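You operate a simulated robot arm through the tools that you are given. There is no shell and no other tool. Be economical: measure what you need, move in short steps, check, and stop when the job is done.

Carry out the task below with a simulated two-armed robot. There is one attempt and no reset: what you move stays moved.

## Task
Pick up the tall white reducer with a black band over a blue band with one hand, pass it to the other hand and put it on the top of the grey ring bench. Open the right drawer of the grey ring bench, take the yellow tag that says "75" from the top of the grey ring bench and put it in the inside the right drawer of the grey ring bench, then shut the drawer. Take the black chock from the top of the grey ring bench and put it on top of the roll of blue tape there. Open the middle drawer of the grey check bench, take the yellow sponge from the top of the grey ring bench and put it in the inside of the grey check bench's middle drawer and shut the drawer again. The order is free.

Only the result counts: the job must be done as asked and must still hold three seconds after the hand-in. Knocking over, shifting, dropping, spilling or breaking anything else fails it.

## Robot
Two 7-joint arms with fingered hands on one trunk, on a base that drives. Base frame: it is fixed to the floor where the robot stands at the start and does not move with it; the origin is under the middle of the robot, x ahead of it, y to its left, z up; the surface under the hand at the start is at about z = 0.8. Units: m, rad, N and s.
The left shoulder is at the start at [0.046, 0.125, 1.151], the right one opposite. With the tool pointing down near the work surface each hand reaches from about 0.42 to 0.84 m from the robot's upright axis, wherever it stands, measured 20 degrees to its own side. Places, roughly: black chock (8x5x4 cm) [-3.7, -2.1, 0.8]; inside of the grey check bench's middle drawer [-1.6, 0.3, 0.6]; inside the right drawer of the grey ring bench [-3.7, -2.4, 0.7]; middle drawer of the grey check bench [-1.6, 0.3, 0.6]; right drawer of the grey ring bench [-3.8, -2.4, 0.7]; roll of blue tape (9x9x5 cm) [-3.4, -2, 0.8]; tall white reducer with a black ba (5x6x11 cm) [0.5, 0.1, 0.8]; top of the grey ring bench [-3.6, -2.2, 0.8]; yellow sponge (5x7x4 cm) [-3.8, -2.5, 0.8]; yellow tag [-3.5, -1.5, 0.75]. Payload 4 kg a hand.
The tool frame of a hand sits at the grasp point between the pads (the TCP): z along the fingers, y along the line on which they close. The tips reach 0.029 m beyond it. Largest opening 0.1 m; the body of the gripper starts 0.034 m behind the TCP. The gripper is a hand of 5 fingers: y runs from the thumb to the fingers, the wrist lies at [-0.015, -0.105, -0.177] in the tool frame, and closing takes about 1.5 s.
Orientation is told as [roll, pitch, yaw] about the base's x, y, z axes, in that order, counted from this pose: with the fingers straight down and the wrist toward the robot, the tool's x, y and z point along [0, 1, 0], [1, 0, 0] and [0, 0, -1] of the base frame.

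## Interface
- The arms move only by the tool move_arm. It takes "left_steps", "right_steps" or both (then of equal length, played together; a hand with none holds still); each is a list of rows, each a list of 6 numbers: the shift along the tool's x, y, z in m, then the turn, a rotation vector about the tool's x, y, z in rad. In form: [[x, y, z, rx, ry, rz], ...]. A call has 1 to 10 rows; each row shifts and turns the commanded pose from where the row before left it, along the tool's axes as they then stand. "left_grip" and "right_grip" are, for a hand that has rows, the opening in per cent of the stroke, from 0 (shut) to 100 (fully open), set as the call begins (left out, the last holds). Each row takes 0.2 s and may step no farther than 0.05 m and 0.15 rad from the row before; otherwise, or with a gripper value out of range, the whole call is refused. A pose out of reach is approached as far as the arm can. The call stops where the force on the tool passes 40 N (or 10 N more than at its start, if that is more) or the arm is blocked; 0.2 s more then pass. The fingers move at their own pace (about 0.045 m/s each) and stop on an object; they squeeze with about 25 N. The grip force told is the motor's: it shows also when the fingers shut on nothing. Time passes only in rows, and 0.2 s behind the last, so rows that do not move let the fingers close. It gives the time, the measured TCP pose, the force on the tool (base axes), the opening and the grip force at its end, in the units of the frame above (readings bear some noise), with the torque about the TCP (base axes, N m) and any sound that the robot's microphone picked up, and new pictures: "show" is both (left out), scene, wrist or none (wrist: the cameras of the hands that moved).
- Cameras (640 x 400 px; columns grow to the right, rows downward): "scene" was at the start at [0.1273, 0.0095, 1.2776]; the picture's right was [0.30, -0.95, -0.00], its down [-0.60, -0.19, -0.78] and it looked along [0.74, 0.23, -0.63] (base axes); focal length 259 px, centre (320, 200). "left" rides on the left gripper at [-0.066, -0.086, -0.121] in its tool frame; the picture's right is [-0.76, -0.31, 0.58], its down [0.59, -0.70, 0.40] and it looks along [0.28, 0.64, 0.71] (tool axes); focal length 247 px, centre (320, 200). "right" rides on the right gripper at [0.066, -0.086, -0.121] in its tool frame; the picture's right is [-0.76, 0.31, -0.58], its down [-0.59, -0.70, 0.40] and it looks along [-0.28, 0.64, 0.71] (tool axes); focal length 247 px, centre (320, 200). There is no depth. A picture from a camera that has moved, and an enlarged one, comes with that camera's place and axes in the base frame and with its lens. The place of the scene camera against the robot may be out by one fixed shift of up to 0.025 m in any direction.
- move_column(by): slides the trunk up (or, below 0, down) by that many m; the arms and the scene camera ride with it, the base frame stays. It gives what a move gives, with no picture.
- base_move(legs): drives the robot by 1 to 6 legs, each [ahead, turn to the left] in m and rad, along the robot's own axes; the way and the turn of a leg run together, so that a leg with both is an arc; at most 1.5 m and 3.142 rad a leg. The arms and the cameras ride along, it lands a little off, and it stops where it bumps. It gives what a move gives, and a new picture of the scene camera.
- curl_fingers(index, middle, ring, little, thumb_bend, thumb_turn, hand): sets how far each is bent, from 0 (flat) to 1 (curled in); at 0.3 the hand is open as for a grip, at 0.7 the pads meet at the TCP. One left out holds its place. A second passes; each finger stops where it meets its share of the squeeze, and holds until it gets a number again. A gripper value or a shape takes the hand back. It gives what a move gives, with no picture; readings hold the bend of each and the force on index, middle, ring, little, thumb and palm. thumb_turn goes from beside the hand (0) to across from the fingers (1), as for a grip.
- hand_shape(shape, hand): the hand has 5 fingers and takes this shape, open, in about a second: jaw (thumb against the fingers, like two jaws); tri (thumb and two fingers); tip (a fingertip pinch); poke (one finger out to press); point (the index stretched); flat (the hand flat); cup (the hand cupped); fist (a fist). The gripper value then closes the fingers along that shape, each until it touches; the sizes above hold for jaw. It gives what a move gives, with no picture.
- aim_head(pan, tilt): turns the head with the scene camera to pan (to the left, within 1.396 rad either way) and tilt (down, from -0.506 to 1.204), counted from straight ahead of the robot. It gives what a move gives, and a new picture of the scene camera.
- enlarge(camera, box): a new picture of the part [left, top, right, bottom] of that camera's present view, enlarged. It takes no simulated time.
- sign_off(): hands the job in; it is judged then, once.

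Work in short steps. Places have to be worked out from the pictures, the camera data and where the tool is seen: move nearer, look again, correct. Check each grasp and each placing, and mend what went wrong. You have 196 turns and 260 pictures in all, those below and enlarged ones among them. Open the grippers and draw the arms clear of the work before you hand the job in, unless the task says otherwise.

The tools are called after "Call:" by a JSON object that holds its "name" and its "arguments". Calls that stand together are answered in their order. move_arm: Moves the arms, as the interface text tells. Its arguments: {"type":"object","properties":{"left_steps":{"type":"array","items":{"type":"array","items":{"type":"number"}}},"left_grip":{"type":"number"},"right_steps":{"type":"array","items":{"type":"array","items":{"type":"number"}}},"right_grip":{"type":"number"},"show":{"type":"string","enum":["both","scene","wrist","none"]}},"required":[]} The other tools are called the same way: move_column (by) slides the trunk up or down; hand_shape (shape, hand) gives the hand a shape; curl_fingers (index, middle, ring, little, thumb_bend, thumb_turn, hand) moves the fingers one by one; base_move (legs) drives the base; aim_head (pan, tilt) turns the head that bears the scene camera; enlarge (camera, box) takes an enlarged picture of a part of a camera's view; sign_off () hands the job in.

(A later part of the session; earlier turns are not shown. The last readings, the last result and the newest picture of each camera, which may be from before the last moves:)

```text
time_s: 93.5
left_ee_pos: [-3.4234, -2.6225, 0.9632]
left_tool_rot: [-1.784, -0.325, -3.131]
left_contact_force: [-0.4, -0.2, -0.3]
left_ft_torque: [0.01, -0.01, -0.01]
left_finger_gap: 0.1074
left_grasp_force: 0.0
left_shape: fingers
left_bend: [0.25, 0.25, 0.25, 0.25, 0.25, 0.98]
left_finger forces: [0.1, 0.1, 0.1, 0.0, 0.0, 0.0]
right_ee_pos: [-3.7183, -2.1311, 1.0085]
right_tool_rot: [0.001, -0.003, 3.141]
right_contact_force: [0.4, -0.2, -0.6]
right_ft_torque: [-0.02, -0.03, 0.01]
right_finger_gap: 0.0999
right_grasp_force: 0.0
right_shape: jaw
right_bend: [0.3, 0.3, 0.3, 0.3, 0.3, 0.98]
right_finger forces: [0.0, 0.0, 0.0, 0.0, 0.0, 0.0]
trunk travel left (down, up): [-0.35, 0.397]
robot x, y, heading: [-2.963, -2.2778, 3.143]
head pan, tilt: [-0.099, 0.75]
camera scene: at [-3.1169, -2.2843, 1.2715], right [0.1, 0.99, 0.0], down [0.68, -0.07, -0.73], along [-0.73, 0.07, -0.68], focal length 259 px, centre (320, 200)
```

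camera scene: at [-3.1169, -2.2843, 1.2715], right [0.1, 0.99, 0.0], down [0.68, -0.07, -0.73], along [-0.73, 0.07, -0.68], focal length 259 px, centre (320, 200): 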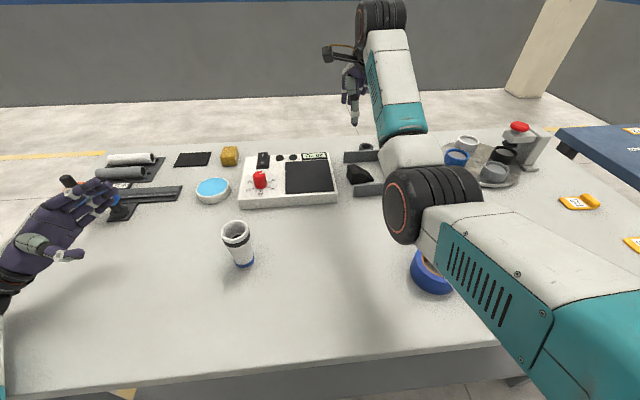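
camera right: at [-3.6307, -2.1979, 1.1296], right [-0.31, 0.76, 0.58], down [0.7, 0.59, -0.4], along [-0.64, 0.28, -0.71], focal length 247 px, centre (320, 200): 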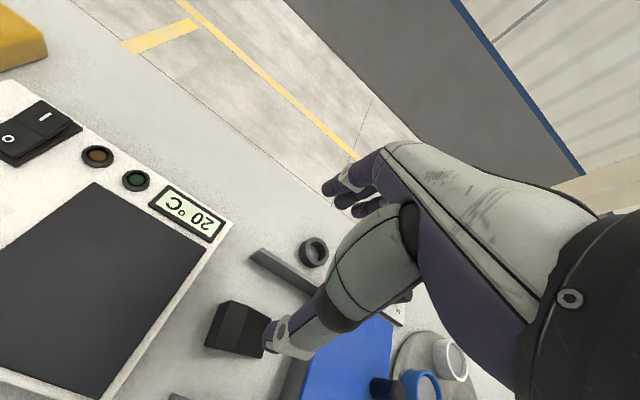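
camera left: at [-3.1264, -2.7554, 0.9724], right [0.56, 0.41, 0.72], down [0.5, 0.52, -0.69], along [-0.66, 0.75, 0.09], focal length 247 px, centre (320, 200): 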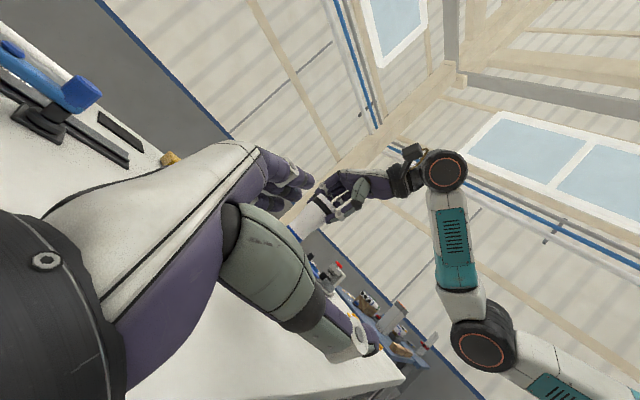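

I'll enlarge both views of the chock for an accurate location.

Call:
{"name": "enlarge", "arguments": {"camera": "right", "box": [180, 260, 308, 340]}}

Call:
{"name": "enlarge", "arguments": {"camera": "scene", "box": [310, 130, 422, 200]}}

```text
5.00 times, centred on (244, 300) of right
camera zoom: at [-3.6309, -2.198, 1.1302], right [-0.31, 0.76, 0.58], down [0.7, 0.59, -0.4], along [-0.64, 0.28, -0.71], focal length 1235 px, centre (700, -300)
```

zoom: 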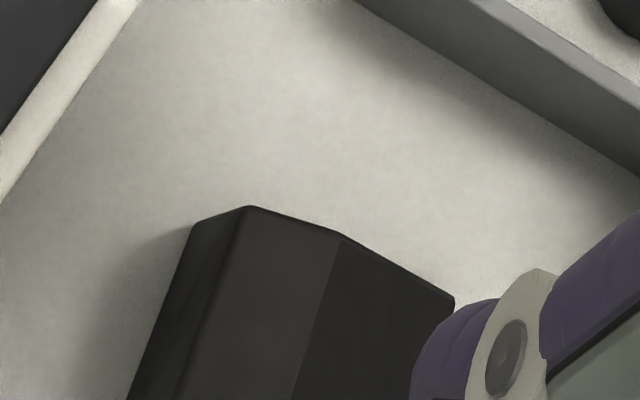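

```text
5.71 times, centred on (366, 165) of scene
camera zoom: at [-3.1169, -2.2843, 1.2715], right [0.1, 0.99, 0.0], down [0.68, -0.07, -0.73], along [-0.73, 0.07, -0.68], focal length 1478 px, centre (57, 400)
```

zoom: 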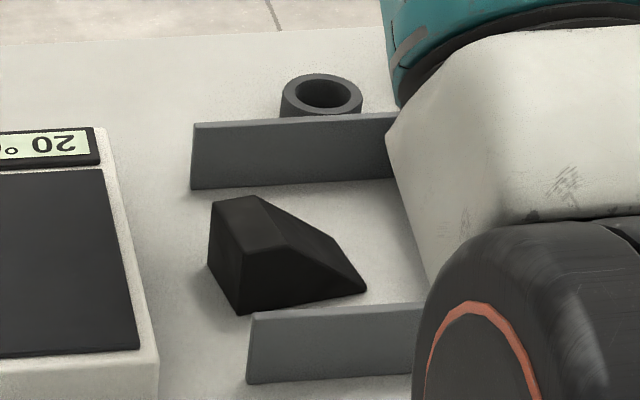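

Combining both cameras: chock about x −3.70…−3.65, tall end at y≈−2.14. I'll go over (−3.682, −2.125), partly close the hand to 80 %, and lower halfway.

Call:
{"name": "move_arm", "arguments": {"right_steps": [[-0.006, -0.035, 0, 0, 0, 0], [0, 0, 0.04, 0, 0, 0], [0, 0, 0.04, 0, 0, 0]], "right_grip": 78, "show": "wrist"}}

Call:
{"name": "enlarge", "arguments": {"camera": "scene", "box": [290, 80, 450, 180]}}

```text
time_s: 94.3
left_ee_pos: [-3.422, -2.6229, 0.9624]
left_tool_rot: [-1.783, -0.325, -3.131]
left_contact_force: [-0.4, -0.1, -0.4]
left_ft_torque: [-0.02, -0.01, 0.03]
left_finger_gap: 0.1074
left_grasp_force: 0.0
left_shape: fingers
left_bend: [0.25, 0.25, 0.25, 0.25, 0.25, 0.98]
left_finger forces: [0.1, 0.0, 0.2, 0.0, 0.0, 0.0]
right_ee_pos: [-3.6827, -2.1264, 0.9272]
right_tool_rot: [0.0, -0.001, 3.141]
right_contact_force: [0.0, -0.5, -0.7]
right_ft_torque: [0.0, 0.0, 0.02]
right_finger_gap: 0.0782
right_grasp_force: 0.0
right_shape: jaw
right_bend: [0.38, 0.33, 0.25, 0.37, 0.3, 0.99]
right_finger forces: [0.0, 0.1, 0.0, 0.0, 0.0, 0.1]
trunk travel left (down, up): [-0.35, 0.397]
robot x, y, heading: [-2.9647, -2.2745, 3.142]
head pan, tilt: [-0.099, 0.75]
camera right: at [-3.5962, -2.1926, 1.05], right [-0.31, 0.76, 0.58], down [0.7, 0.59, -0.4], along [-0.64, 0.28, -0.71], focal length 247 px, centre (320, 200)
```

right: 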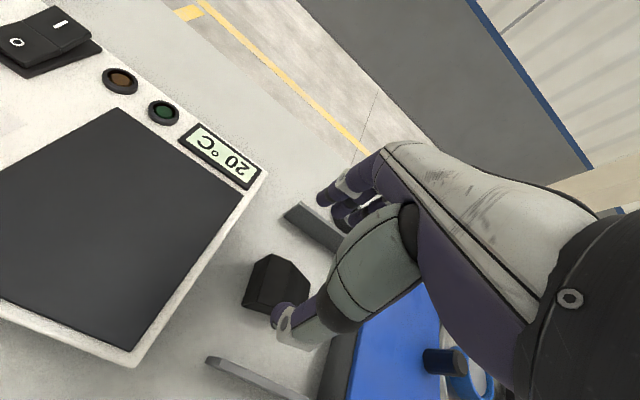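

```text
4.00 times, centred on (370, 130) of scene
camera zoom: at [-3.1172, -2.2842, 1.2715], right [0.1, 0.99, 0.0], down [0.68, -0.07, -0.73], along [-0.73, 0.07, -0.68], focal length 1035 px, centre (120, 480)
```

zoom: 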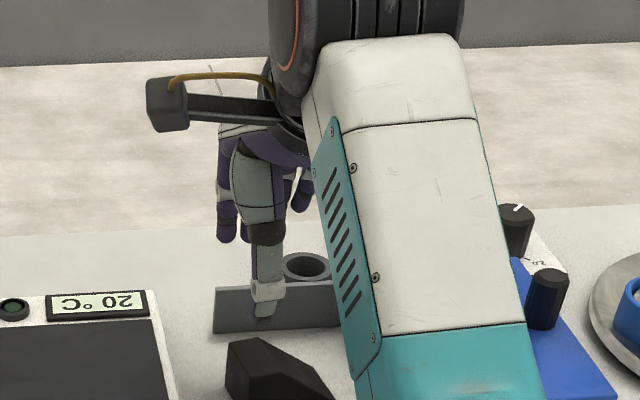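

The chock's centre is at x≈−3.67. I'll shift 1 cm and lower around it.

Call:
{"name": "move_arm", "arguments": {"right_steps": [[0, -0.01, 0, 0, 0, 0], [0, 0, 0.03, 0, 0, 0], [0, 0, 0.03, 0, 0, 0], [0, 0, 0.024, 0, 0, 0]], "show": "wrist"}}

Call:
{"name": "enlarge", "arguments": {"camera": "scene", "box": [290, 110, 450, 210]}}

```text
time_s: 95.3
left_ee_pos: [-3.4227, -2.6227, 0.9635]
left_tool_rot: [-1.784, -0.327, -3.13]
left_contact_force: [-0.4, -0.8, 0.5]
left_ft_torque: [-0.01, 0.03, 0.02]
left_finger_gap: 0.1074
left_grasp_force: 0.1
left_shape: fingers
left_bend: [0.25, 0.25, 0.25, 0.25, 0.25, 0.98]
left_finger forces: [0.0, 0.0, 0.0, 0.0, 0.1, 0.1]
right_ee_pos: [-3.6735, -2.1261, 0.8442]
right_tool_rot: [0.001, -0.003, 3.142]
right_contact_force: [0.2, 0.0, 1.5]
right_ft_torque: [0.0, -0.04, -0.02]
right_finger_gap: 0.0781
right_grasp_force: 0.2
right_shape: jaw
right_bend: [0.38, 0.33, 0.25, 0.37, 0.31, 0.99]
right_finger forces: [0.0, 0.0, 0.0, 0.0, 0.1, 0.0]
trunk travel left (down, up): [-0.35, 0.397]
robot x, y, heading: [-2.9666, -2.277, 3.143]
head pan, tilt: [-0.099, 0.75]
camera right: at [-3.586, -2.1928, 0.9663], right [-0.31, 0.76, 0.58], down [0.7, 0.59, -0.4], along [-0.64, 0.28, -0.71], focal length 247 px, centre (320, 200)
```

right: 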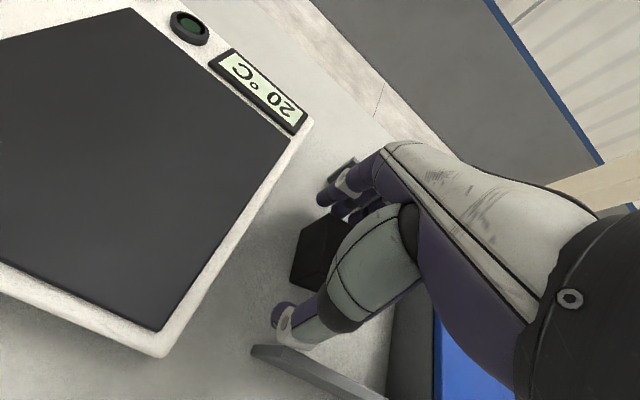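

```text
4.00 times, centred on (370, 160) of scene
camera zoom: at [-3.117, -2.2842, 1.2715], right [0.1, 0.99, 0.0], down [0.68, -0.07, -0.73], along [-0.73, 0.07, -0.68], focal length 1035 px, centre (120, 360)
```

zoom: 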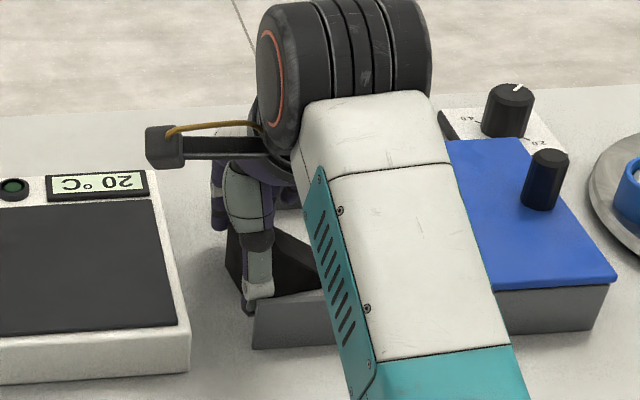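

Thumb and fingers straddle the chock without contact. I'll close the hand.

Call:
{"name": "move_arm", "arguments": {"right_steps": [[0, 0, 0, 0, 0, 0], [0, 0, 0, 0, 0, 0], [0, 0, 0, 0, 0, 0], [0, 0, 0, 0, 0, 0], [0, 0, 0, 0, 0, 0], [0, 0, 0, 0, 0, 0], [0, 0, 0, 0, 0, 0]], "right_grip": 0, "show": "wrist"}}

```text
time_s: 97.0
left_ee_pos: [-3.422, -2.6218, 0.963]
left_tool_rot: [-1.783, -0.326, -3.13]
left_contact_force: [0.2, -1.0, 0.6]
left_ft_torque: [0.0, 0.03, -0.03]
left_finger_gap: 0.1076
left_grasp_force: 0.0
left_shape: fingers
left_bend: [0.25, 0.25, 0.25, 0.25, 0.25, 0.98]
left_finger forces: [0.1, 0.0, 0.0, 0.1, 0.1, 0.1]
right_ee_pos: [-3.6726, -2.1266, 0.8448]
right_tool_rot: [-0.001, -0.002, 3.139]
right_contact_force: [-1.4, 0.4, 1.8]
right_ft_torque: [0.01, 0.0, 0.04]
right_finger_gap: 0.0325
right_grasp_force: 25.3
right_shape: jaw
right_bend: [0.51, 0.5, 0.75, 0.56, 0.46, 1.0]
right_finger forces: [11.8, 7.0, 2.9, 0.0, 21.5, 0.0]
trunk travel left (down, up): [-0.35, 0.397]
robot x, y, heading: [-2.9651, -2.2803, 3.139]
head pan, tilt: [-0.099, 0.75]
camera right: at [-3.586, -2.1929, 0.9669], right [-0.31, 0.76, 0.58], down [0.7, 0.59, -0.4], along [-0.64, 0.28, -0.71], focal length 247 px, centre (320, 200)
```

right: 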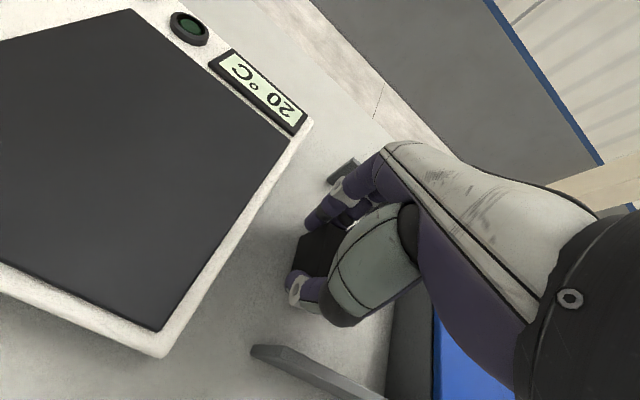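

Firm grip (21 N). I'll lift it out and carry it toward the tape.

Call:
{"name": "move_arm", "arguments": {"right_steps": [[0, 0, -0.03, 0, 0, 0], [0, 0, -0.04, 0, 0, 0], [0, 0, -0.04, 0, 0, 0], [0, 0, -0.04, 0, 0, 0], [0, -0.04, 0, 0, 0, 0], [0, -0.04, 0, 0, 0, 0], [0, -0.04, 0, 0, 0, 0], [0, -0.04, 0, 0, 0, 0]]}}

```text
time_s: 98.8
left_ee_pos: [-3.4221, -2.6199, 0.9654]
left_tool_rot: [-1.781, -0.327, -3.132]
left_contact_force: [0.6, -0.5, 0.4]
left_ft_torque: [-0.01, 0.01, 0.01]
left_finger_gap: 0.1073
left_grasp_force: 0.0
left_shape: fingers
left_bend: [0.25, 0.25, 0.25, 0.25, 0.25, 0.98]
left_finger forces: [0.1, 0.0, 0.0, 0.0, 0.0, 0.0]
right_ee_pos: [-3.5132, -2.1236, 0.9933]
right_tool_rot: [0.001, 0.001, -3.141]
right_contact_force: [-0.2, 0.6, -0.7]
right_ft_torque: [-0.11, -0.03, -0.01]
right_finger_gap: 0.0312
right_grasp_force: 24.9
right_shape: jaw
right_bend: [0.52, 0.5, 0.75, 0.56, 0.47, 1.0]
right_finger forces: [10.6, 6.1, 2.6, 0.0, 22.6, 0.0]
trunk travel left (down, up): [-0.35, 0.397]
robot x, y, heading: [-2.9614, -2.2723, 3.142]
head pan, tilt: [-0.099, 0.75]
camera scene: at [-3.1166, -2.2805, 1.2716], right [0.1, 0.99, 0.0], down [0.68, -0.07, -0.73], along [-0.73, 0.07, -0.68], focal length 259 px, centre (320, 200)
camera right: at [-3.426, -2.1896, 1.1152], right [-0.31, 0.76, 0.58], down [0.7, 0.59, -0.4], along [-0.64, 0.28, -0.71], focal length 247 px, centre (320, 200)
```

scene: 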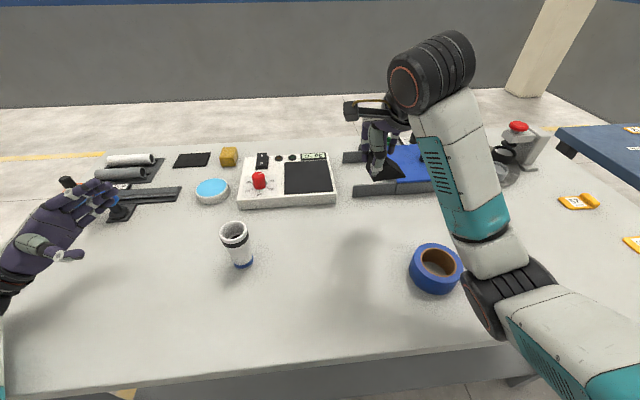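
right: 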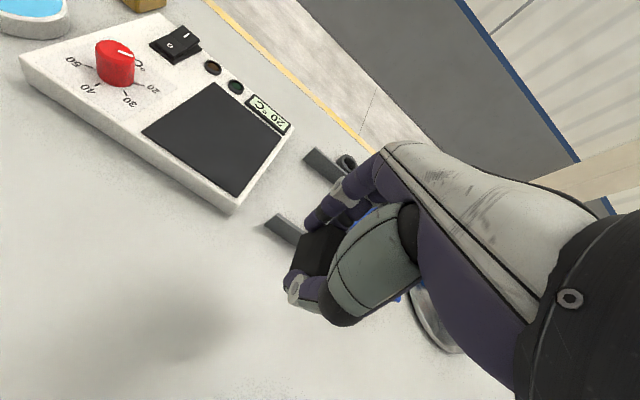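

I'll check how the chock sits in the hand.

Call:
{"name": "enlarge", "arguments": {"camera": "scene", "box": [340, 90, 468, 190]}}

Call:
{"name": "enlarge", "arguments": {"camera": "right", "box": [240, 160, 432, 340]}}

```text
4.00 times, centred on (404, 140) of scene
camera zoom: at [-3.1166, -2.2805, 1.2716], right [0.1, 0.99, 0.0], down [0.68, -0.07, -0.73], along [-0.73, 0.07, -0.68], focal length 1035 px, centre (-16, 440)
```

zoom: 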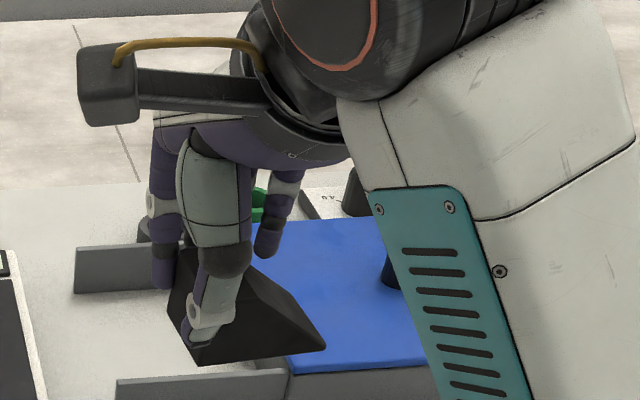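

```text
2.22 times, centred on (336, 250) of right
camera zoom: at [-3.426, -2.1896, 1.1152], right [-0.31, 0.76, 0.58], down [0.7, 0.59, -0.4], along [-0.64, 0.28, -0.71], focal length 549 px, centre (284, 89)
```

zoom: 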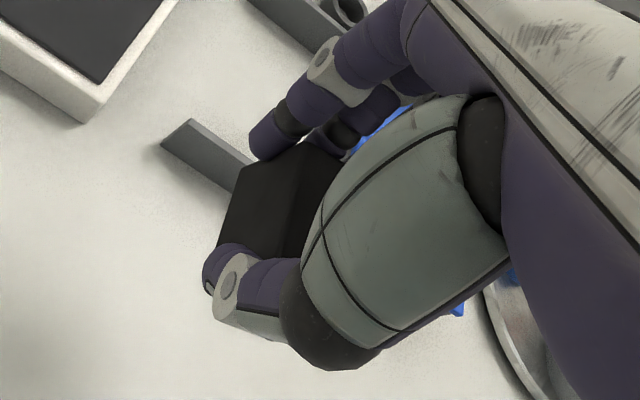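

The chock is level in the hand. I'll move above the tape (≈(−3.374, −2.032)), offsetting for the chock's centre.

Call:
{"name": "move_arm", "arguments": {"right_steps": [[-0.018, -0.035, 0, 0, 0, 0], [-0.018, -0.035, 0, 0, 0, 0], [-0.018, -0.035, 0, 0, 0, 0], [-0.018, -0.034, 0, 0, 0, 0], [0, 0, 0.03, 0, 0, 0]]}}

Call:
{"name": "enlarge", "arguments": {"camera": "scene", "box": [360, 170, 520, 300]}}

```text
time_s: 100.0
left_ee_pos: [-3.4221, -2.623, 0.9636]
left_tool_rot: [-1.783, -0.326, -3.131]
left_contact_force: [-0.1, -0.1, -0.1]
left_ft_torque: [-0.02, -0.01, 0.0]
left_finger_gap: 0.1077
left_grasp_force: 0.0
left_shape: fingers
left_bend: [0.25, 0.25, 0.25, 0.25, 0.25, 0.98]
left_finger forces: [0.0, 0.0, 0.0, 0.0, 0.0, 0.0]
right_ee_pos: [-3.3774, -2.0539, 0.9639]
right_tool_rot: [0.0, -0.002, 3.143]
right_contact_force: [0.5, -0.3, -0.1]
right_ft_torque: [-0.03, 0.02, 0.0]
right_finger_gap: 0.0298
right_grasp_force: 25.2
right_shape: jaw
right_bend: [0.76, 0.48, 0.74, 0.56, 0.46, 0.99]
right_finger forces: [4.4, 10.4, 3.2, 0.1, 19.5, 0.1]
right hand out of reach, approached as far as the arm can: row 4
trunk travel left (down, up): [-0.35, 0.397]
robot x, y, heading: [-2.9636, -2.2784, 3.144]
head pan, tilt: [-0.099, 0.75]
camera scene: at [-3.1168, -2.2842, 1.2715], right [0.1, 0.99, 0.0], down [0.68, -0.07, -0.73], along [-0.73, 0.07, -0.68], focal length 259 px, centre (320, 200)
camera right: at [-3.2911, -2.1209, 1.0859], right [-0.31, 0.76, 0.58], down [0.7, 0.59, -0.4], along [-0.64, 0.28, -0.71], focal length 247 px, centre (320, 200)
```

scene: 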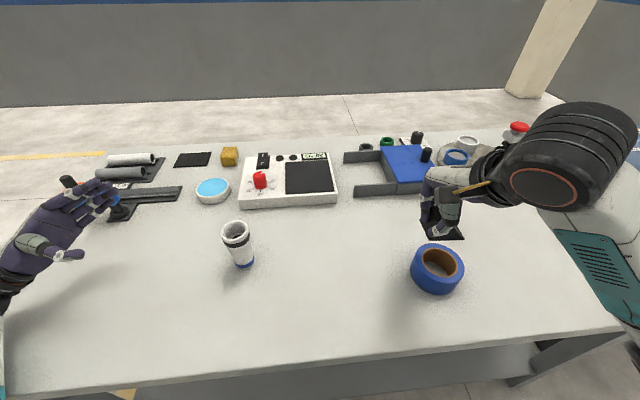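
right: 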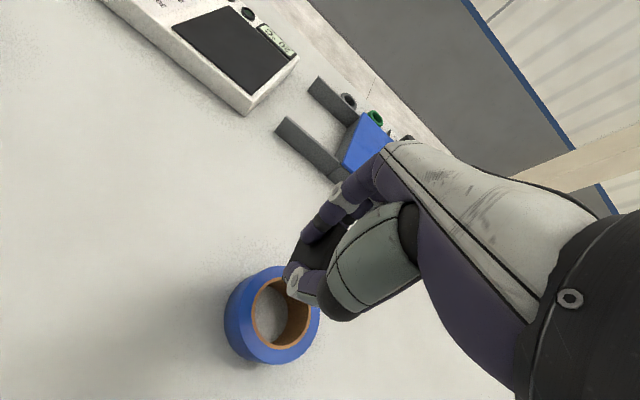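

```text
3.08 times, centred on (440, 235) of scene
camera zoom: at [-3.1168, -2.2842, 1.2715], right [0.1, 0.99, 0.0], down [0.68, -0.07, -0.73], along [-0.73, 0.07, -0.68], focal length 796 px, centre (-49, 92)
```

zoom: 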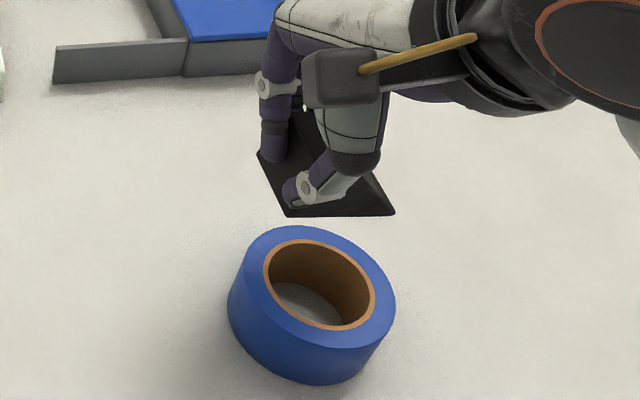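

The tape sits at about (−3.362, −2.022) while the chock centre is slightly too far out. That spot is near the arm's inner limit, so I'll back the base 0.1 m and readjust.

Call:
{"name": "base_move", "arguments": {"legs": [[-0.1, 0]]}}

Call:
{"name": "move_arm", "arguments": {"right_steps": [[-0.005, 0.03, 0, 0, 0, 0], [-0.005, 0.03, 0, 0, 0, 0], [0, 0.02, 0, 0, 0, 0]]}}

Call:
{"name": "enlarge", "arguments": {"camera": "scene", "box": [360, 130, 500, 250]}}

Call:
{"name": "enlarge", "arguments": {"camera": "right", "box": [200, 180, 400, 380]}}

```text
time_s: 101.1
left_ee_pos: [-3.3222, -2.622, 0.9637]
left_tool_rot: [-1.784, -0.328, -3.132]
left_contact_force: [0.5, 0.3, -0.1]
left_ft_torque: [0.02, 0.0, -0.02]
left_finger_gap: 0.1075
left_grasp_force: 0.2
left_shape: fingers
left_bend: [0.25, 0.25, 0.25, 0.25, 0.25, 0.98]
left_finger forces: [0.1, 0.0, 0.0, 0.0, 0.0, 0.1]
right_ee_pos: [-3.2785, -2.055, 0.9642]
right_tool_rot: [0.0, -0.002, 3.141]
right_contact_force: [-0.3, 0.4, -0.7]
right_ft_torque: [-0.03, 0.03, -0.03]
right_finger_gap: 0.0299
right_grasp_force: 25.3
right_shape: jaw
right_bend: [0.76, 0.48, 0.74, 0.56, 0.46, 0.99]
right_finger forces: [4.3, 10.4, 3.2, 0.0, 19.6, 0.1]
trunk travel left (down, up): [-0.35, 0.397]
robot x, y, heading: [-2.8674, -2.2736, 3.139]
head pan, tilt: [-0.099, 0.75]
camera scene: at [-3.0167, -2.2841, 1.2717], right [0.1, 1.0, 0.0], down [0.68, -0.07, -0.73], along [-0.73, 0.07, -0.68], focal length 259 px, centre (320, 200)
```

scene: 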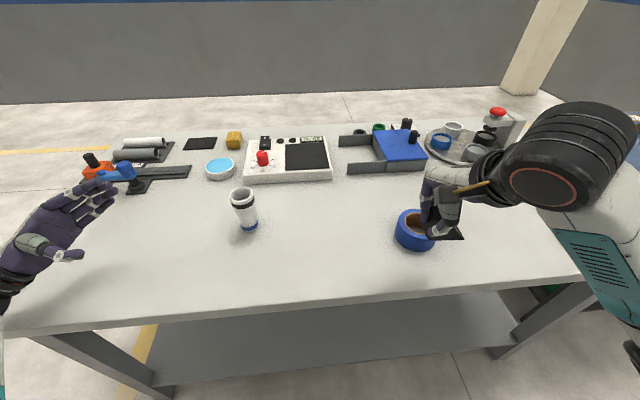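

```text
time_s: 101.9
left_ee_pos: [-3.3233, -2.621, 0.9637]
left_tool_rot: [-1.784, -0.326, -3.132]
left_contact_force: [0.4, -0.4, 0.3]
left_ft_torque: [-0.02, -0.01, -0.05]
left_finger_gap: 0.1076
left_grasp_force: 0.2
left_shape: fingers
left_bend: [0.25, 0.25, 0.25, 0.25, 0.25, 0.98]
left_finger forces: [0.1, 0.1, 0.0, 0.0, 0.0, 0.0]
right_ee_pos: [-3.3584, -2.0453, 0.9628]
right_tool_rot: [0.0, 0.0, -3.141]
right_contact_force: [0.2, 0.8, -0.6]
right_ft_torque: [-0.01, -0.03, 0.01]
right_finger_gap: 0.0297
right_grasp_force: 24.8
right_shape: jaw
right_bend: [0.76, 0.48, 0.74, 0.56, 0.46, 0.99]
right_finger forces: [4.2, 10.5, 3.3, 0.0, 19.5, 0.0]
trunk travel left (down, up): [-0.35, 0.397]
robot x, y, heading: [-2.8675, -2.2709, 3.138]
head pan, tilt: [-0.099, 0.75]
camera scene: at [-3.0177, -2.2842, 1.2715], right [0.1, 1.0, 0.0], down [0.68, -0.07, -0.73], along [-0.73, 0.07, -0.68], focal length 259 px, centre (320, 200)
camera right: at [-3.2717, -2.1108, 1.0853], right [-0.31, 0.76, 0.58], down [0.7, 0.59, -0.4], along [-0.64, 0.28, -0.71], focal length 247 px, centre (320, 200)
```

scene: 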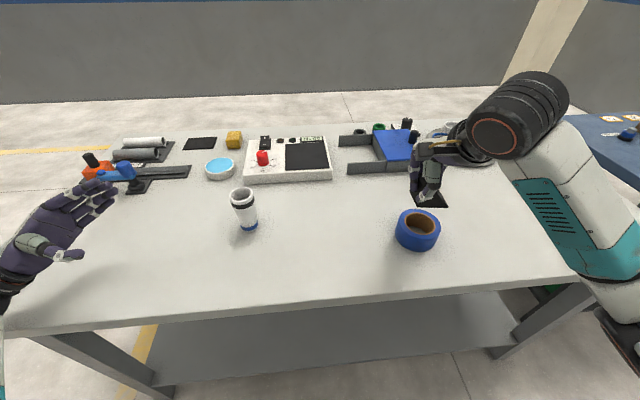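
right: 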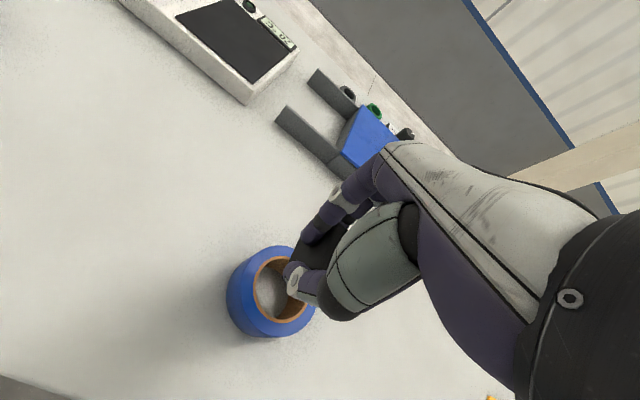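

```text
3.33 times, centred on (430, 190) of scene
camera zoom: at [-3.0177, -2.2842, 1.2715], right [0.1, 1.0, 0.0], down [0.68, -0.07, -0.73], along [-0.73, 0.07, -0.68], focal length 862 px, centre (-47, 233)
```

zoom: 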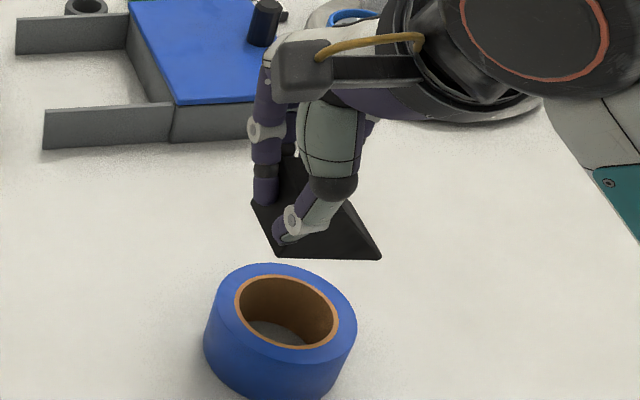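

```text
2.00 times, centred on (300, 280) of right
camera zoom: at [-3.2717, -2.1108, 1.0853], right [-0.31, 0.76, 0.58], down [0.7, 0.59, -0.4], along [-0.64, 0.28, -0.71], focal length 494 px, centre (360, 40)
```

zoom: 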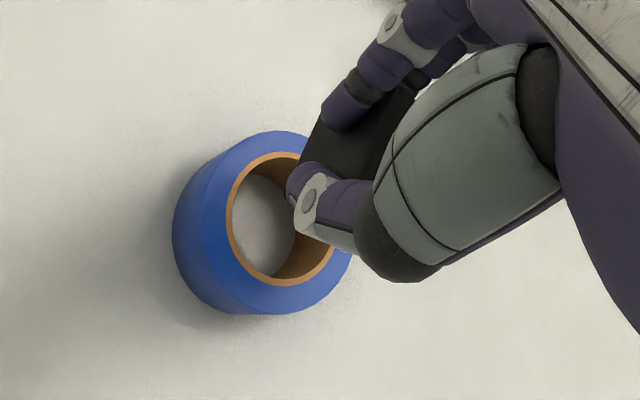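

Comparing chock and tape in the same view, I need 1 cm to the right (+y). I'll shift and lower most of the way.

Call:
{"name": "move_arm", "arguments": {"right_steps": [[-0.01, 0, 0, 0, 0, 0], [0, 0, 0.03, 0, 0, 0], [0, 0, 0.025, 0, 0, 0]], "show": "wrist"}}

Call:
{"name": "enlarge", "arguments": {"camera": "scene", "box": [360, 150, 500, 270]}}

```text
time_s: 102.7
left_ee_pos: [-3.3224, -2.6231, 0.9635]
left_tool_rot: [-1.783, -0.326, -3.13]
left_contact_force: [0.1, 0.9, -0.1]
left_ft_torque: [-0.03, 0.0, 0.01]
left_finger_gap: 0.1074
left_grasp_force: 0.1
left_shape: fingers
left_bend: [0.25, 0.25, 0.25, 0.25, 0.25, 0.98]
left_finger forces: [0.1, 0.0, 0.0, 0.0, 0.0, 0.0]
right_ee_pos: [-3.3576, -2.0344, 0.9088]
right_tool_rot: [0.0, -0.002, -3.14]
right_contact_force: [0.3, -0.5, -1.1]
right_ft_torque: [-0.02, -0.01, -0.05]
right_finger_gap: 0.0299
right_grasp_force: 25.4
right_shape: jaw
right_bend: [0.76, 0.48, 0.74, 0.56, 0.46, 0.99]
right_finger forces: [4.1, 10.5, 3.1, 0.0, 19.3, 0.0]
trunk travel left (down, up): [-0.35, 0.397]
robot x, y, heading: [-2.864, -2.2729, 3.142]
head pan, tilt: [-0.099, 0.75]
camera right: at [-3.2721, -2.1006, 1.0305], right [-0.31, 0.76, 0.58], down [0.7, 0.59, -0.4], along [-0.64, 0.28, -0.71], focal length 247 px, centre (320, 200)
```

right: 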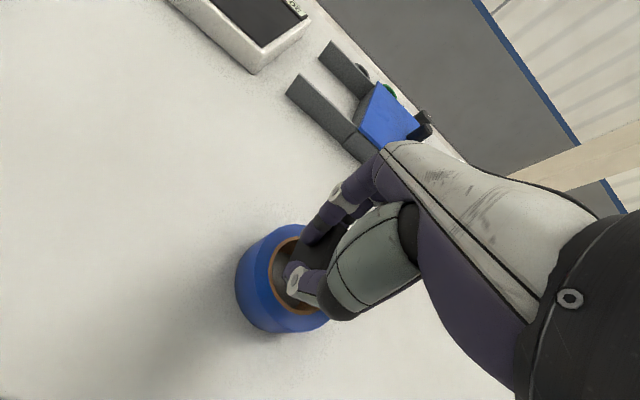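

```text
3.33 times, centred on (430, 210) of scene
camera zoom: at [-3.0175, -2.2841, 1.2715], right [0.1, 0.99, 0.0], down [0.68, -0.07, -0.73], along [-0.73, 0.07, -0.68], focal length 862 px, centre (-47, 167)
```

zoom: 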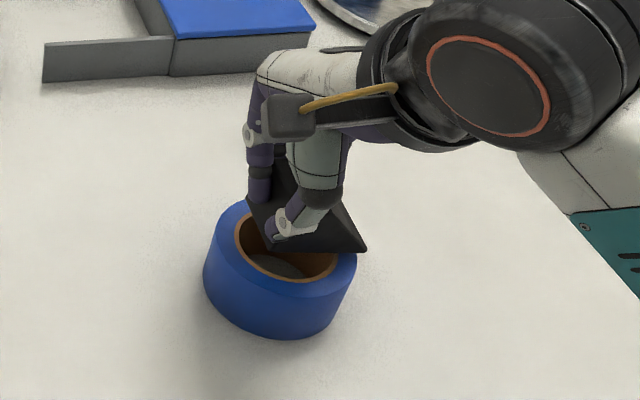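

The chock is centred over the roll. I'll lower in small steps until it touches.

Call:
{"name": "move_arm", "arguments": {"right_steps": [[0.004, 0, 0.006, 0, 0, 0], [0, 0, 0.005, 0, 0, 0], [0, 0, 0.004, 0, 0, 0]], "show": "none"}}

Call:
{"name": "enlarge", "arguments": {"camera": "scene", "box": [360, 150, 500, 270]}}

```text
time_s: 103.5
left_ee_pos: [-3.3231, -2.6216, 0.9621]
left_tool_rot: [-1.784, -0.33, -3.131]
left_contact_force: [-0.7, -0.1, 0.1]
left_ft_torque: [-0.02, 0.01, 0.0]
left_finger_gap: 0.1074
left_grasp_force: 0.0
left_shape: fingers
left_bend: [0.25, 0.25, 0.25, 0.25, 0.25, 0.98]
left_finger forces: [0.0, 0.0, 0.0, 0.1, 0.0, 0.1]
right_ee_pos: [-3.3601, -2.0394, 0.8948]
right_tool_rot: [-0.003, -0.002, 3.143]
right_contact_force: [-0.4, -1.8, 1.5]
right_ft_torque: [0.17, -0.04, -0.02]
right_finger_gap: 0.0299
right_grasp_force: 24.9
right_shape: jaw
right_bend: [0.76, 0.48, 0.74, 0.56, 0.46, 0.99]
right_finger forces: [4.5, 10.5, 3.8, 0.1, 24.2, 0.0]
trunk travel left (down, up): [-0.35, 0.397]
robot x, y, heading: [-2.8658, -2.2781, 3.139]
head pan, tilt: [-0.099, 0.75]
```

```text
3.33 times, centred on (430, 210) of scene
camera zoom: at [-3.0172, -2.2844, 1.2716], right [0.1, 1.0, 0.0], down [0.68, -0.07, -0.73], along [-0.73, 0.07, -0.68], focal length 862 px, centre (-47, 167)
```

zoom: 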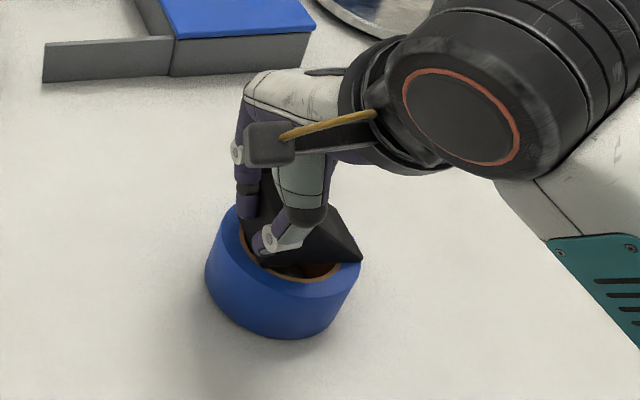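

The chock is about 1 cm too far right and slightly too far out relative to the hole. I'll lift slightly and correct.

Call:
{"name": "move_arm", "arguments": {"right_steps": [[0, 0, -0.012, 0, 0, 0], [0.011, -0.008, 0, 0, 0, 0], [0, 0, 0.008, 0, 0, 0]], "show": "none"}}

Call:
{"name": "enlarge", "arguments": {"camera": "scene", "box": [380, 175, 476, 255]}}

Call:
{"name": "enlarge", "arguments": {"camera": "right", "box": [210, 180, 370, 340]}}

```text
time_s: 104.3
left_ee_pos: [-3.3229, -2.6225, 0.9642]
left_tool_rot: [-1.784, -0.326, -3.131]
left_contact_force: [0.0, 0.8, 0.4]
left_ft_torque: [-0.04, 0.06, 0.01]
left_finger_gap: 0.1074
left_grasp_force: 0.0
left_shape: fingers
left_bend: [0.25, 0.25, 0.25, 0.25, 0.25, 0.98]
left_finger forces: [0.1, 0.1, 0.0, 0.0, 0.1, 0.0]
right_ee_pos: [-3.3507, -2.0507, 0.8984]
right_tool_rot: [0.0, 0.001, -3.142]
right_contact_force: [-0.9, 0.6, 0.6]
right_ft_torque: [-0.01, 0.01, 0.0]
right_finger_gap: 0.0242
right_grasp_force: 25.1
right_shape: jaw
right_bend: [0.76, 0.78, 0.74, 0.56, 0.81, 1.0]
right_finger forces: [0.0, 0.0, 0.2, 0.1, 0.0, 0.1]
trunk travel left (down, up): [-0.35, 0.397]
robot x, y, heading: [-2.8668, -2.2804, 3.145]
head pan, tilt: [-0.099, 0.75]
```

```text
5.00 times, centred on (428, 215) of scene
camera zoom: at [-3.0174, -2.2841, 1.2715], right [0.1, 1.0, 0.0], down [0.68, -0.07, -0.73], along [-0.73, 0.07, -0.68], focal length 1294 px, centre (-220, 125)
```

zoom: 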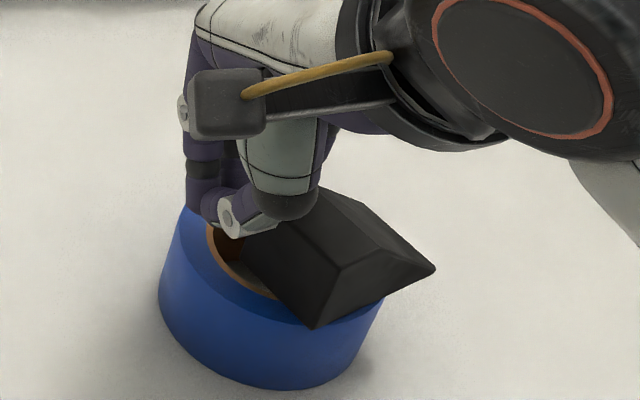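

```text
2.50 times, centred on (290, 260) of right
camera zoom: at [-3.2638, -2.1167, 1.02], right [-0.31, 0.76, 0.58], down [0.7, 0.59, -0.4], along [-0.64, 0.28, -0.71], focal length 617 px, centre (395, 50)
```

zoom: 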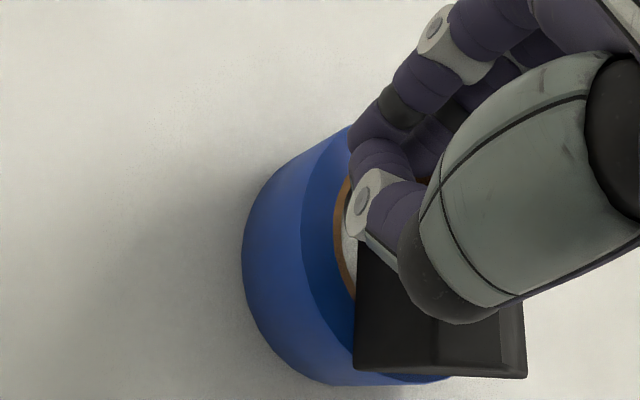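

The chock slipped out and now lies on the roll, off-centre. I'll raise the (empty) hand gently and look.

Call:
{"name": "move_arm", "arguments": {"right_steps": [[0, 0, -0.01, 0, 0, 0], [0, 0, -0.015, 0, 0, 0], [0, 0, -0.025, 0, 0, 0]], "show": "none"}}

Call:
{"name": "enlarge", "arguments": {"camera": "scene", "box": [380, 175, 476, 255]}}

Call:
{"name": "enlarge", "arguments": {"camera": "right", "box": [210, 180, 370, 340]}}

```text
time_s: 105.1
left_ee_pos: [-3.3232, -2.6219, 0.9646]
left_tool_rot: [-1.784, -0.328, -3.131]
left_contact_force: [-0.1, 0.1, 0.4]
left_ft_torque: [-0.01, -0.01, 0.02]
left_finger_gap: 0.1072
left_grasp_force: 0.0
left_shape: fingers
left_bend: [0.25, 0.25, 0.25, 0.25, 0.25, 0.98]
left_finger forces: [0.0, 0.1, 0.0, 0.1, 0.0, 0.0]
right_ee_pos: [-3.3519, -2.0512, 0.9489]
right_tool_rot: [0.0, 0.001, -3.141]
right_contact_force: [0.1, 0.8, -0.1]
right_ft_torque: [-0.02, -0.02, 0.01]
right_finger_gap: 0.024
right_grasp_force: 25.5
right_shape: jaw
right_bend: [0.76, 0.78, 0.74, 0.56, 0.81, 1.0]
right_finger forces: [0.0, 0.1, 0.0, 0.1, 0.0, 0.1]
trunk travel left (down, up): [-0.35, 0.397]
robot x, y, heading: [-2.8644, -2.2763, 3.145]
head pan, tilt: [-0.099, 0.75]
```

```text
5.00 times, centred on (428, 215) of scene
camera zoom: at [-3.0174, -2.2843, 1.2716], right [0.1, 1.0, 0.0], down [0.68, -0.07, -0.73], along [-0.73, 0.07, -0.68], focal length 1294 px, centre (-220, 125)
```

zoom: 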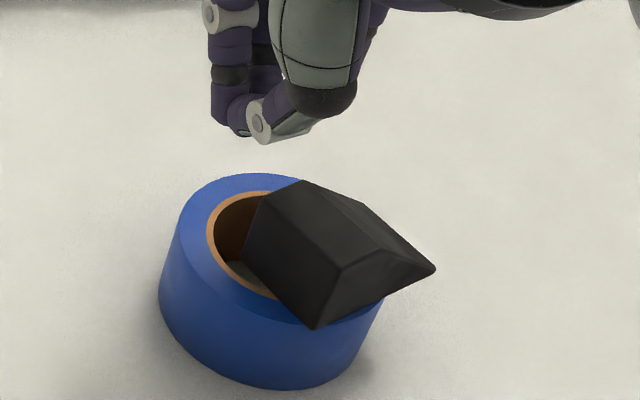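

```text
2.50 times, centred on (290, 260) of right
camera zoom: at [-3.2643, -2.1177, 1.0703], right [-0.31, 0.76, 0.58], down [0.7, 0.59, -0.4], along [-0.64, 0.28, -0.71], focal length 617 px, centre (395, 50)
```

zoom: 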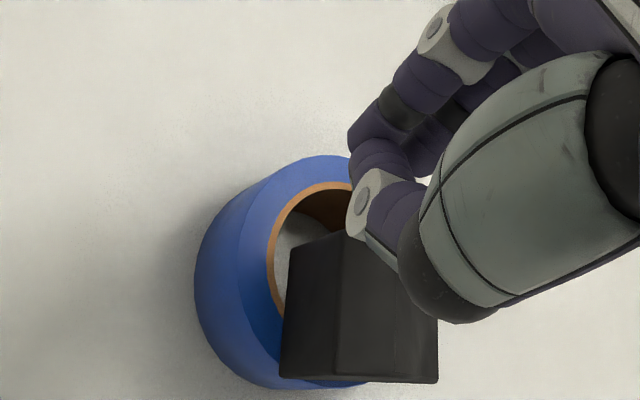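

The chock rests stably on the roll but ~2 cm off-centre and yawed ~22°; index had slipped off its tall end. I'll open, turn the hand to match it, and position over the chock's centre (≈(−3.346, −1.999)) for a better regrasp.

Call:
{"name": "move_arm", "arguments": {"right_steps": [[0, 0, -0.03, 0, 0, 0], [-0.026, -0.003, 0, 0, 0, 0], [-0.026, -0.003, 0, 0, 0, 0], [0, 0, 0, 0, 0, -0.13], [0, 0, 0, 0, 0, -0.13], [0, 0, 0, 0, 0, -0.12]], "right_grip": 80, "show": "wrist"}}

Call:
{"name": "enlarge", "arguments": {"camera": "scene", "box": [360, 120, 520, 250]}}

```text
time_s: 106.5
left_ee_pos: [-3.3225, -2.6221, 0.963]
left_tool_rot: [-1.782, -0.327, -3.133]
left_contact_force: [0.0, -0.2, -0.6]
left_ft_torque: [0.01, -0.01, 0.0]
left_finger_gap: 0.1075
left_grasp_force: 0.1
left_shape: fingers
left_bend: [0.25, 0.25, 0.25, 0.25, 0.25, 0.98]
left_finger forces: [0.1, 0.0, 0.0, 0.0, 0.0, 0.0]
right_ee_pos: [-3.3448, -1.9981, 0.9766]
right_tool_rot: [0.001, -0.002, -2.759]
right_contact_force: [-0.3, 1.1, 0.3]
right_ft_torque: [-0.01, 0.01, -0.04]
right_finger_gap: 0.0797
right_grasp_force: 0.0
right_shape: jaw
right_bend: [0.38, 0.33, 0.25, 0.37, 0.3, 0.99]
right_finger forces: [0.1, 0.0, 0.0, 0.0, 0.0, 0.0]
trunk travel left (down, up): [-0.35, 0.397]
robot x, y, heading: [-2.8684, -2.2718, 3.14]
head pan, tilt: [-0.099, 0.75]
camera right: at [-3.2392, -2.028, 1.099], right [-0.57, 0.59, 0.58], down [0.43, 0.81, -0.4], along [-0.7, 0.02, -0.71], focal length 247 px, centre (320, 200)
```

right: 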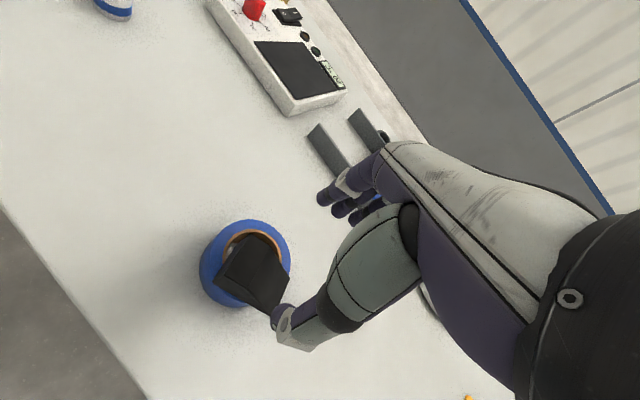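

```text
3.08 times, centred on (440, 185) of scene
camera zoom: at [-3.0174, -2.2841, 1.2716], right [0.1, 1.0, 0.0], down [0.68, -0.07, -0.73], along [-0.73, 0.07, -0.68], focal length 796 px, centre (-49, 246)
```

zoom: 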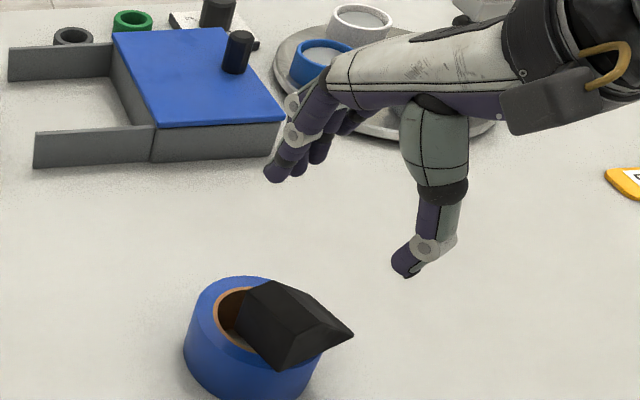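

Call:
{"name": "enlarge", "arguments": {"camera": "right", "box": [190, 205, 318, 325]}}

```text
3.33 times, centred on (254, 265) of right
camera zoom: at [-3.2392, -2.028, 1.099], right [-0.57, 0.59, 0.58], down [0.43, 0.81, -0.4], along [-0.7, 0.02, -0.71], focal length 823 px, centre (540, -17)
```

zoom: 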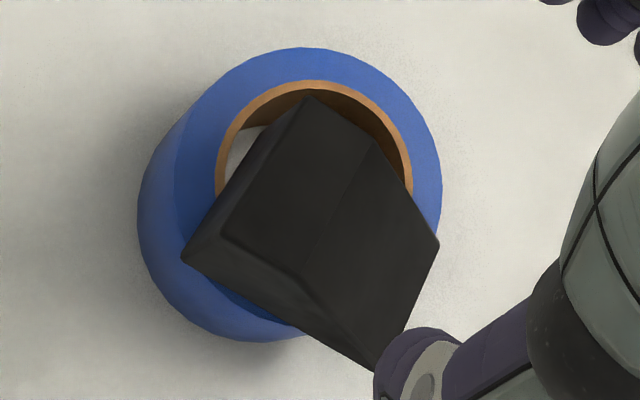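

The chock centre is at (−3.341, −1.996), roll centre at (−3.353, −2.016). I'll lower around the chock and close.

Call:
{"name": "move_arm", "arguments": {"right_steps": [[0.001, -0.004, 0.03, 0, 0, 0], [0, 0, 0.03, 0, 0, 0], [0, 0, 0.027, 0, 0, 0]], "show": "wrist"}}

Call:
{"name": "enlarge", "arguments": {"camera": "scene", "box": [360, 140, 520, 270]}}

```text
time_s: 107.3
left_ee_pos: [-3.3225, -2.622, 0.9641]
left_tool_rot: [-1.784, -0.326, -3.132]
left_contact_force: [-1.2, -0.1, 0.1]
left_ft_torque: [-0.01, -0.01, -0.02]
left_finger_gap: 0.1074
left_grasp_force: 0.1
left_shape: fingers
left_bend: [0.25, 0.25, 0.25, 0.25, 0.25, 0.98]
left_finger forces: [0.0, 0.1, 0.0, 0.0, 0.0, 0.0]
right_ee_pos: [-3.341, -1.9978, 0.8907]
right_tool_rot: [0.0, -0.002, -2.762]
right_contact_force: [0.3, 0.2, 0.5]
right_ft_torque: [0.0, 0.0, -0.01]
right_finger_gap: 0.0801
right_grasp_force: 0.1
right_shape: jaw
right_bend: [0.38, 0.33, 0.25, 0.37, 0.3, 0.99]
right_finger forces: [0.1, 0.0, 0.1, 0.0, 0.0, 0.1]
trunk travel left (down, up): [-0.35, 0.397]
robot x, y, heading: [-2.8663, -2.2774, 3.138]
head pan, tilt: [-0.099, 0.75]
camera right: at [-3.2359, -2.027, 1.0121], right [-0.56, 0.59, 0.58], down [0.43, 0.81, -0.4], along [-0.7, 0.03, -0.71], focal length 247 px, centre (320, 200)
```

right: 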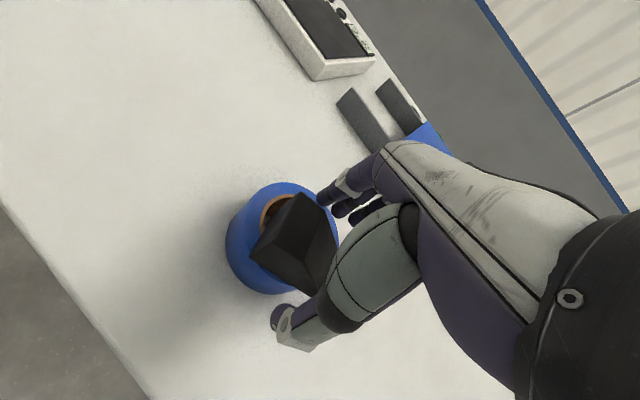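

```text
3.08 times, centred on (440, 205) of scene
camera zoom: at [-3.0174, -2.2841, 1.2716], right [0.1, 1.0, 0.0], down [0.68, -0.07, -0.73], along [-0.73, 0.07, -0.68], focal length 796 px, centre (-49, 185)
```

zoom: 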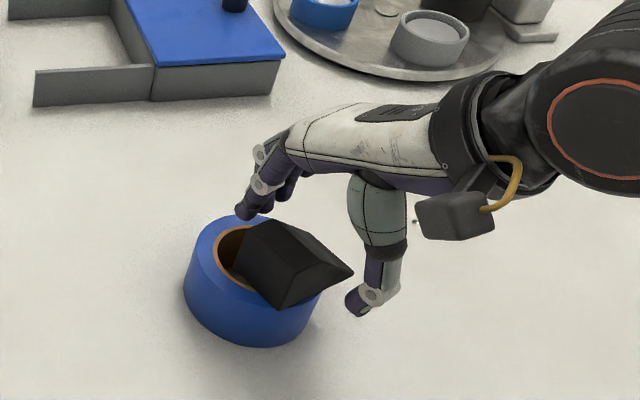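

The grip line sits ~1 cm toward the thin end; index would miss the tall end. I'll shift slightly, lower a few mm, keep index and little out, and grip with thumb, middle and ring.

Call:
{"name": "move_arm", "arguments": {"right_steps": [[0.007, 0, 0.006, 0, 0, 0]], "show": "none"}}

Call:
{"name": "curl_fingers", "arguments": {"hand": "right", "index": 0.1, "middle": 0.75, "ring": 0.75, "thumb_bend": 0.75}}

Call:
{"name": "enlarge", "arguments": {"camera": "scene", "box": [360, 140, 520, 270]}}

Call:
{"name": "enlarge", "arguments": {"camera": "right", "box": [210, 150, 370, 330]}}

```text
time_s: 107.7
left_ee_pos: [-3.3231, -2.6223, 0.9627]
left_tool_rot: [-1.782, -0.326, -3.131]
left_contact_force: [0.9, 0.5, -0.2]
left_ft_torque: [-0.02, 0.06, 0.0]
left_finger_gap: 0.1074
left_grasp_force: 0.1
left_shape: fingers
left_bend: [0.25, 0.25, 0.25, 0.25, 0.25, 0.98]
left_finger forces: [0.0, 0.0, 0.0, 0.0, 0.0, 0.1]
right_ee_pos: [-3.3389, -2.0046, 0.8857]
right_tool_rot: [0.001, -0.002, -2.764]
right_contact_force: [0.2, 0.0, -0.2]
right_ft_torque: [0.0, -0.02, -0.03]
right_finger_gap: 0.08
right_grasp_force: 0.1
right_shape: jaw
right_bend: [0.38, 0.33, 0.25, 0.37, 0.3, 0.99]
right_finger forces: [0.0, 0.0, 0.0, 0.1, 0.0, 0.0]
trunk travel left (down, up): [-0.35, 0.397]
robot x, y, heading: [-2.8667, -2.2775, 3.141]
head pan, tilt: [-0.099, 0.75]
```

```text
time_s: 108.7
left_ee_pos: [-3.322, -2.6225, 0.9645]
left_tool_rot: [-1.784, -0.329, -3.131]
left_contact_force: [-1.3, 0.6, -0.4]
left_ft_torque: [-0.01, -0.03, 0.02]
left_finger_gap: 0.1073
left_grasp_force: 0.0
left_shape: fingers
left_bend: [0.25, 0.25, 0.25, 0.25, 0.25, 0.98]
left_finger forces: [0.0, 0.0, 0.1, 0.0, 0.1, 0.0]
right_ee_pos: [-3.3387, -2.0047, 0.8846]
right_tool_rot: [-0.001, -0.003, -2.76]
right_contact_force: [0.8, 1.7, 0.9]
right_ft_torque: [-0.01, -0.07, 0.05]
right_finger_gap: 0.0989
right_grasp_force: 14.9
right_shape: fingers
right_bend: [0.1, 0.61, 0.68, 0.37, 0.6, 0.94]
right_finger forces: [0.0, 7.5, 7.0, 0.0, 15.1, 0.0]
trunk travel left (down, up): [-0.35, 0.397]
robot x, y, heading: [-2.8638, -2.2802, 3.139]
head pan, tilt: [-0.099, 0.75]
```

```text
3.08 times, centred on (440, 205) of scene
camera zoom: at [-3.0173, -2.2841, 1.2716], right [0.1, 1.0, 0.0], down [0.68, -0.07, -0.73], along [-0.73, 0.07, -0.68], focal length 796 px, centre (-49, 185)
```

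zoom: 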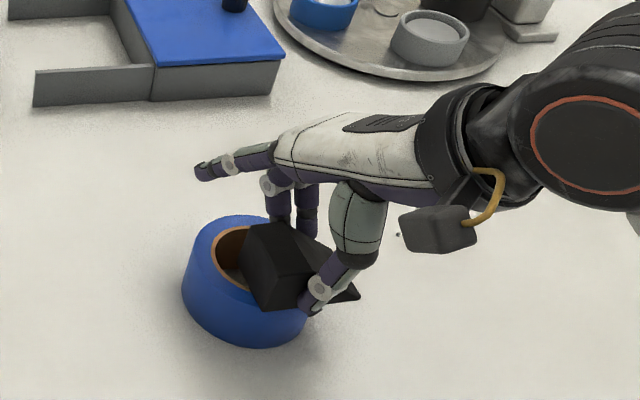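

```text
2.22 times, centred on (290, 240) of right
camera zoom: at [-3.2336, -2.0336, 1.0068], right [-0.56, 0.59, 0.58], down [0.43, 0.81, -0.4], along [-0.7, 0.03, -0.71], focal length 549 px, centre (387, 111)
```

zoom: 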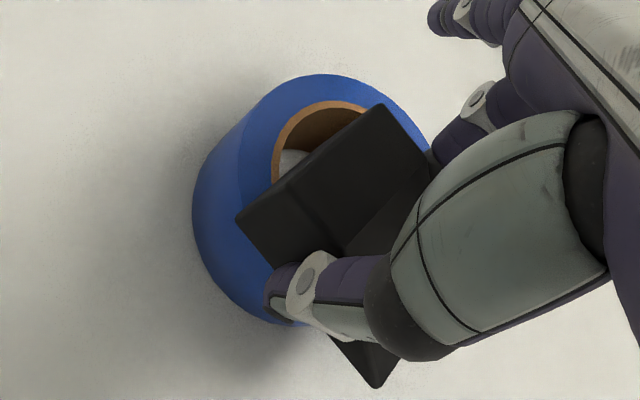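

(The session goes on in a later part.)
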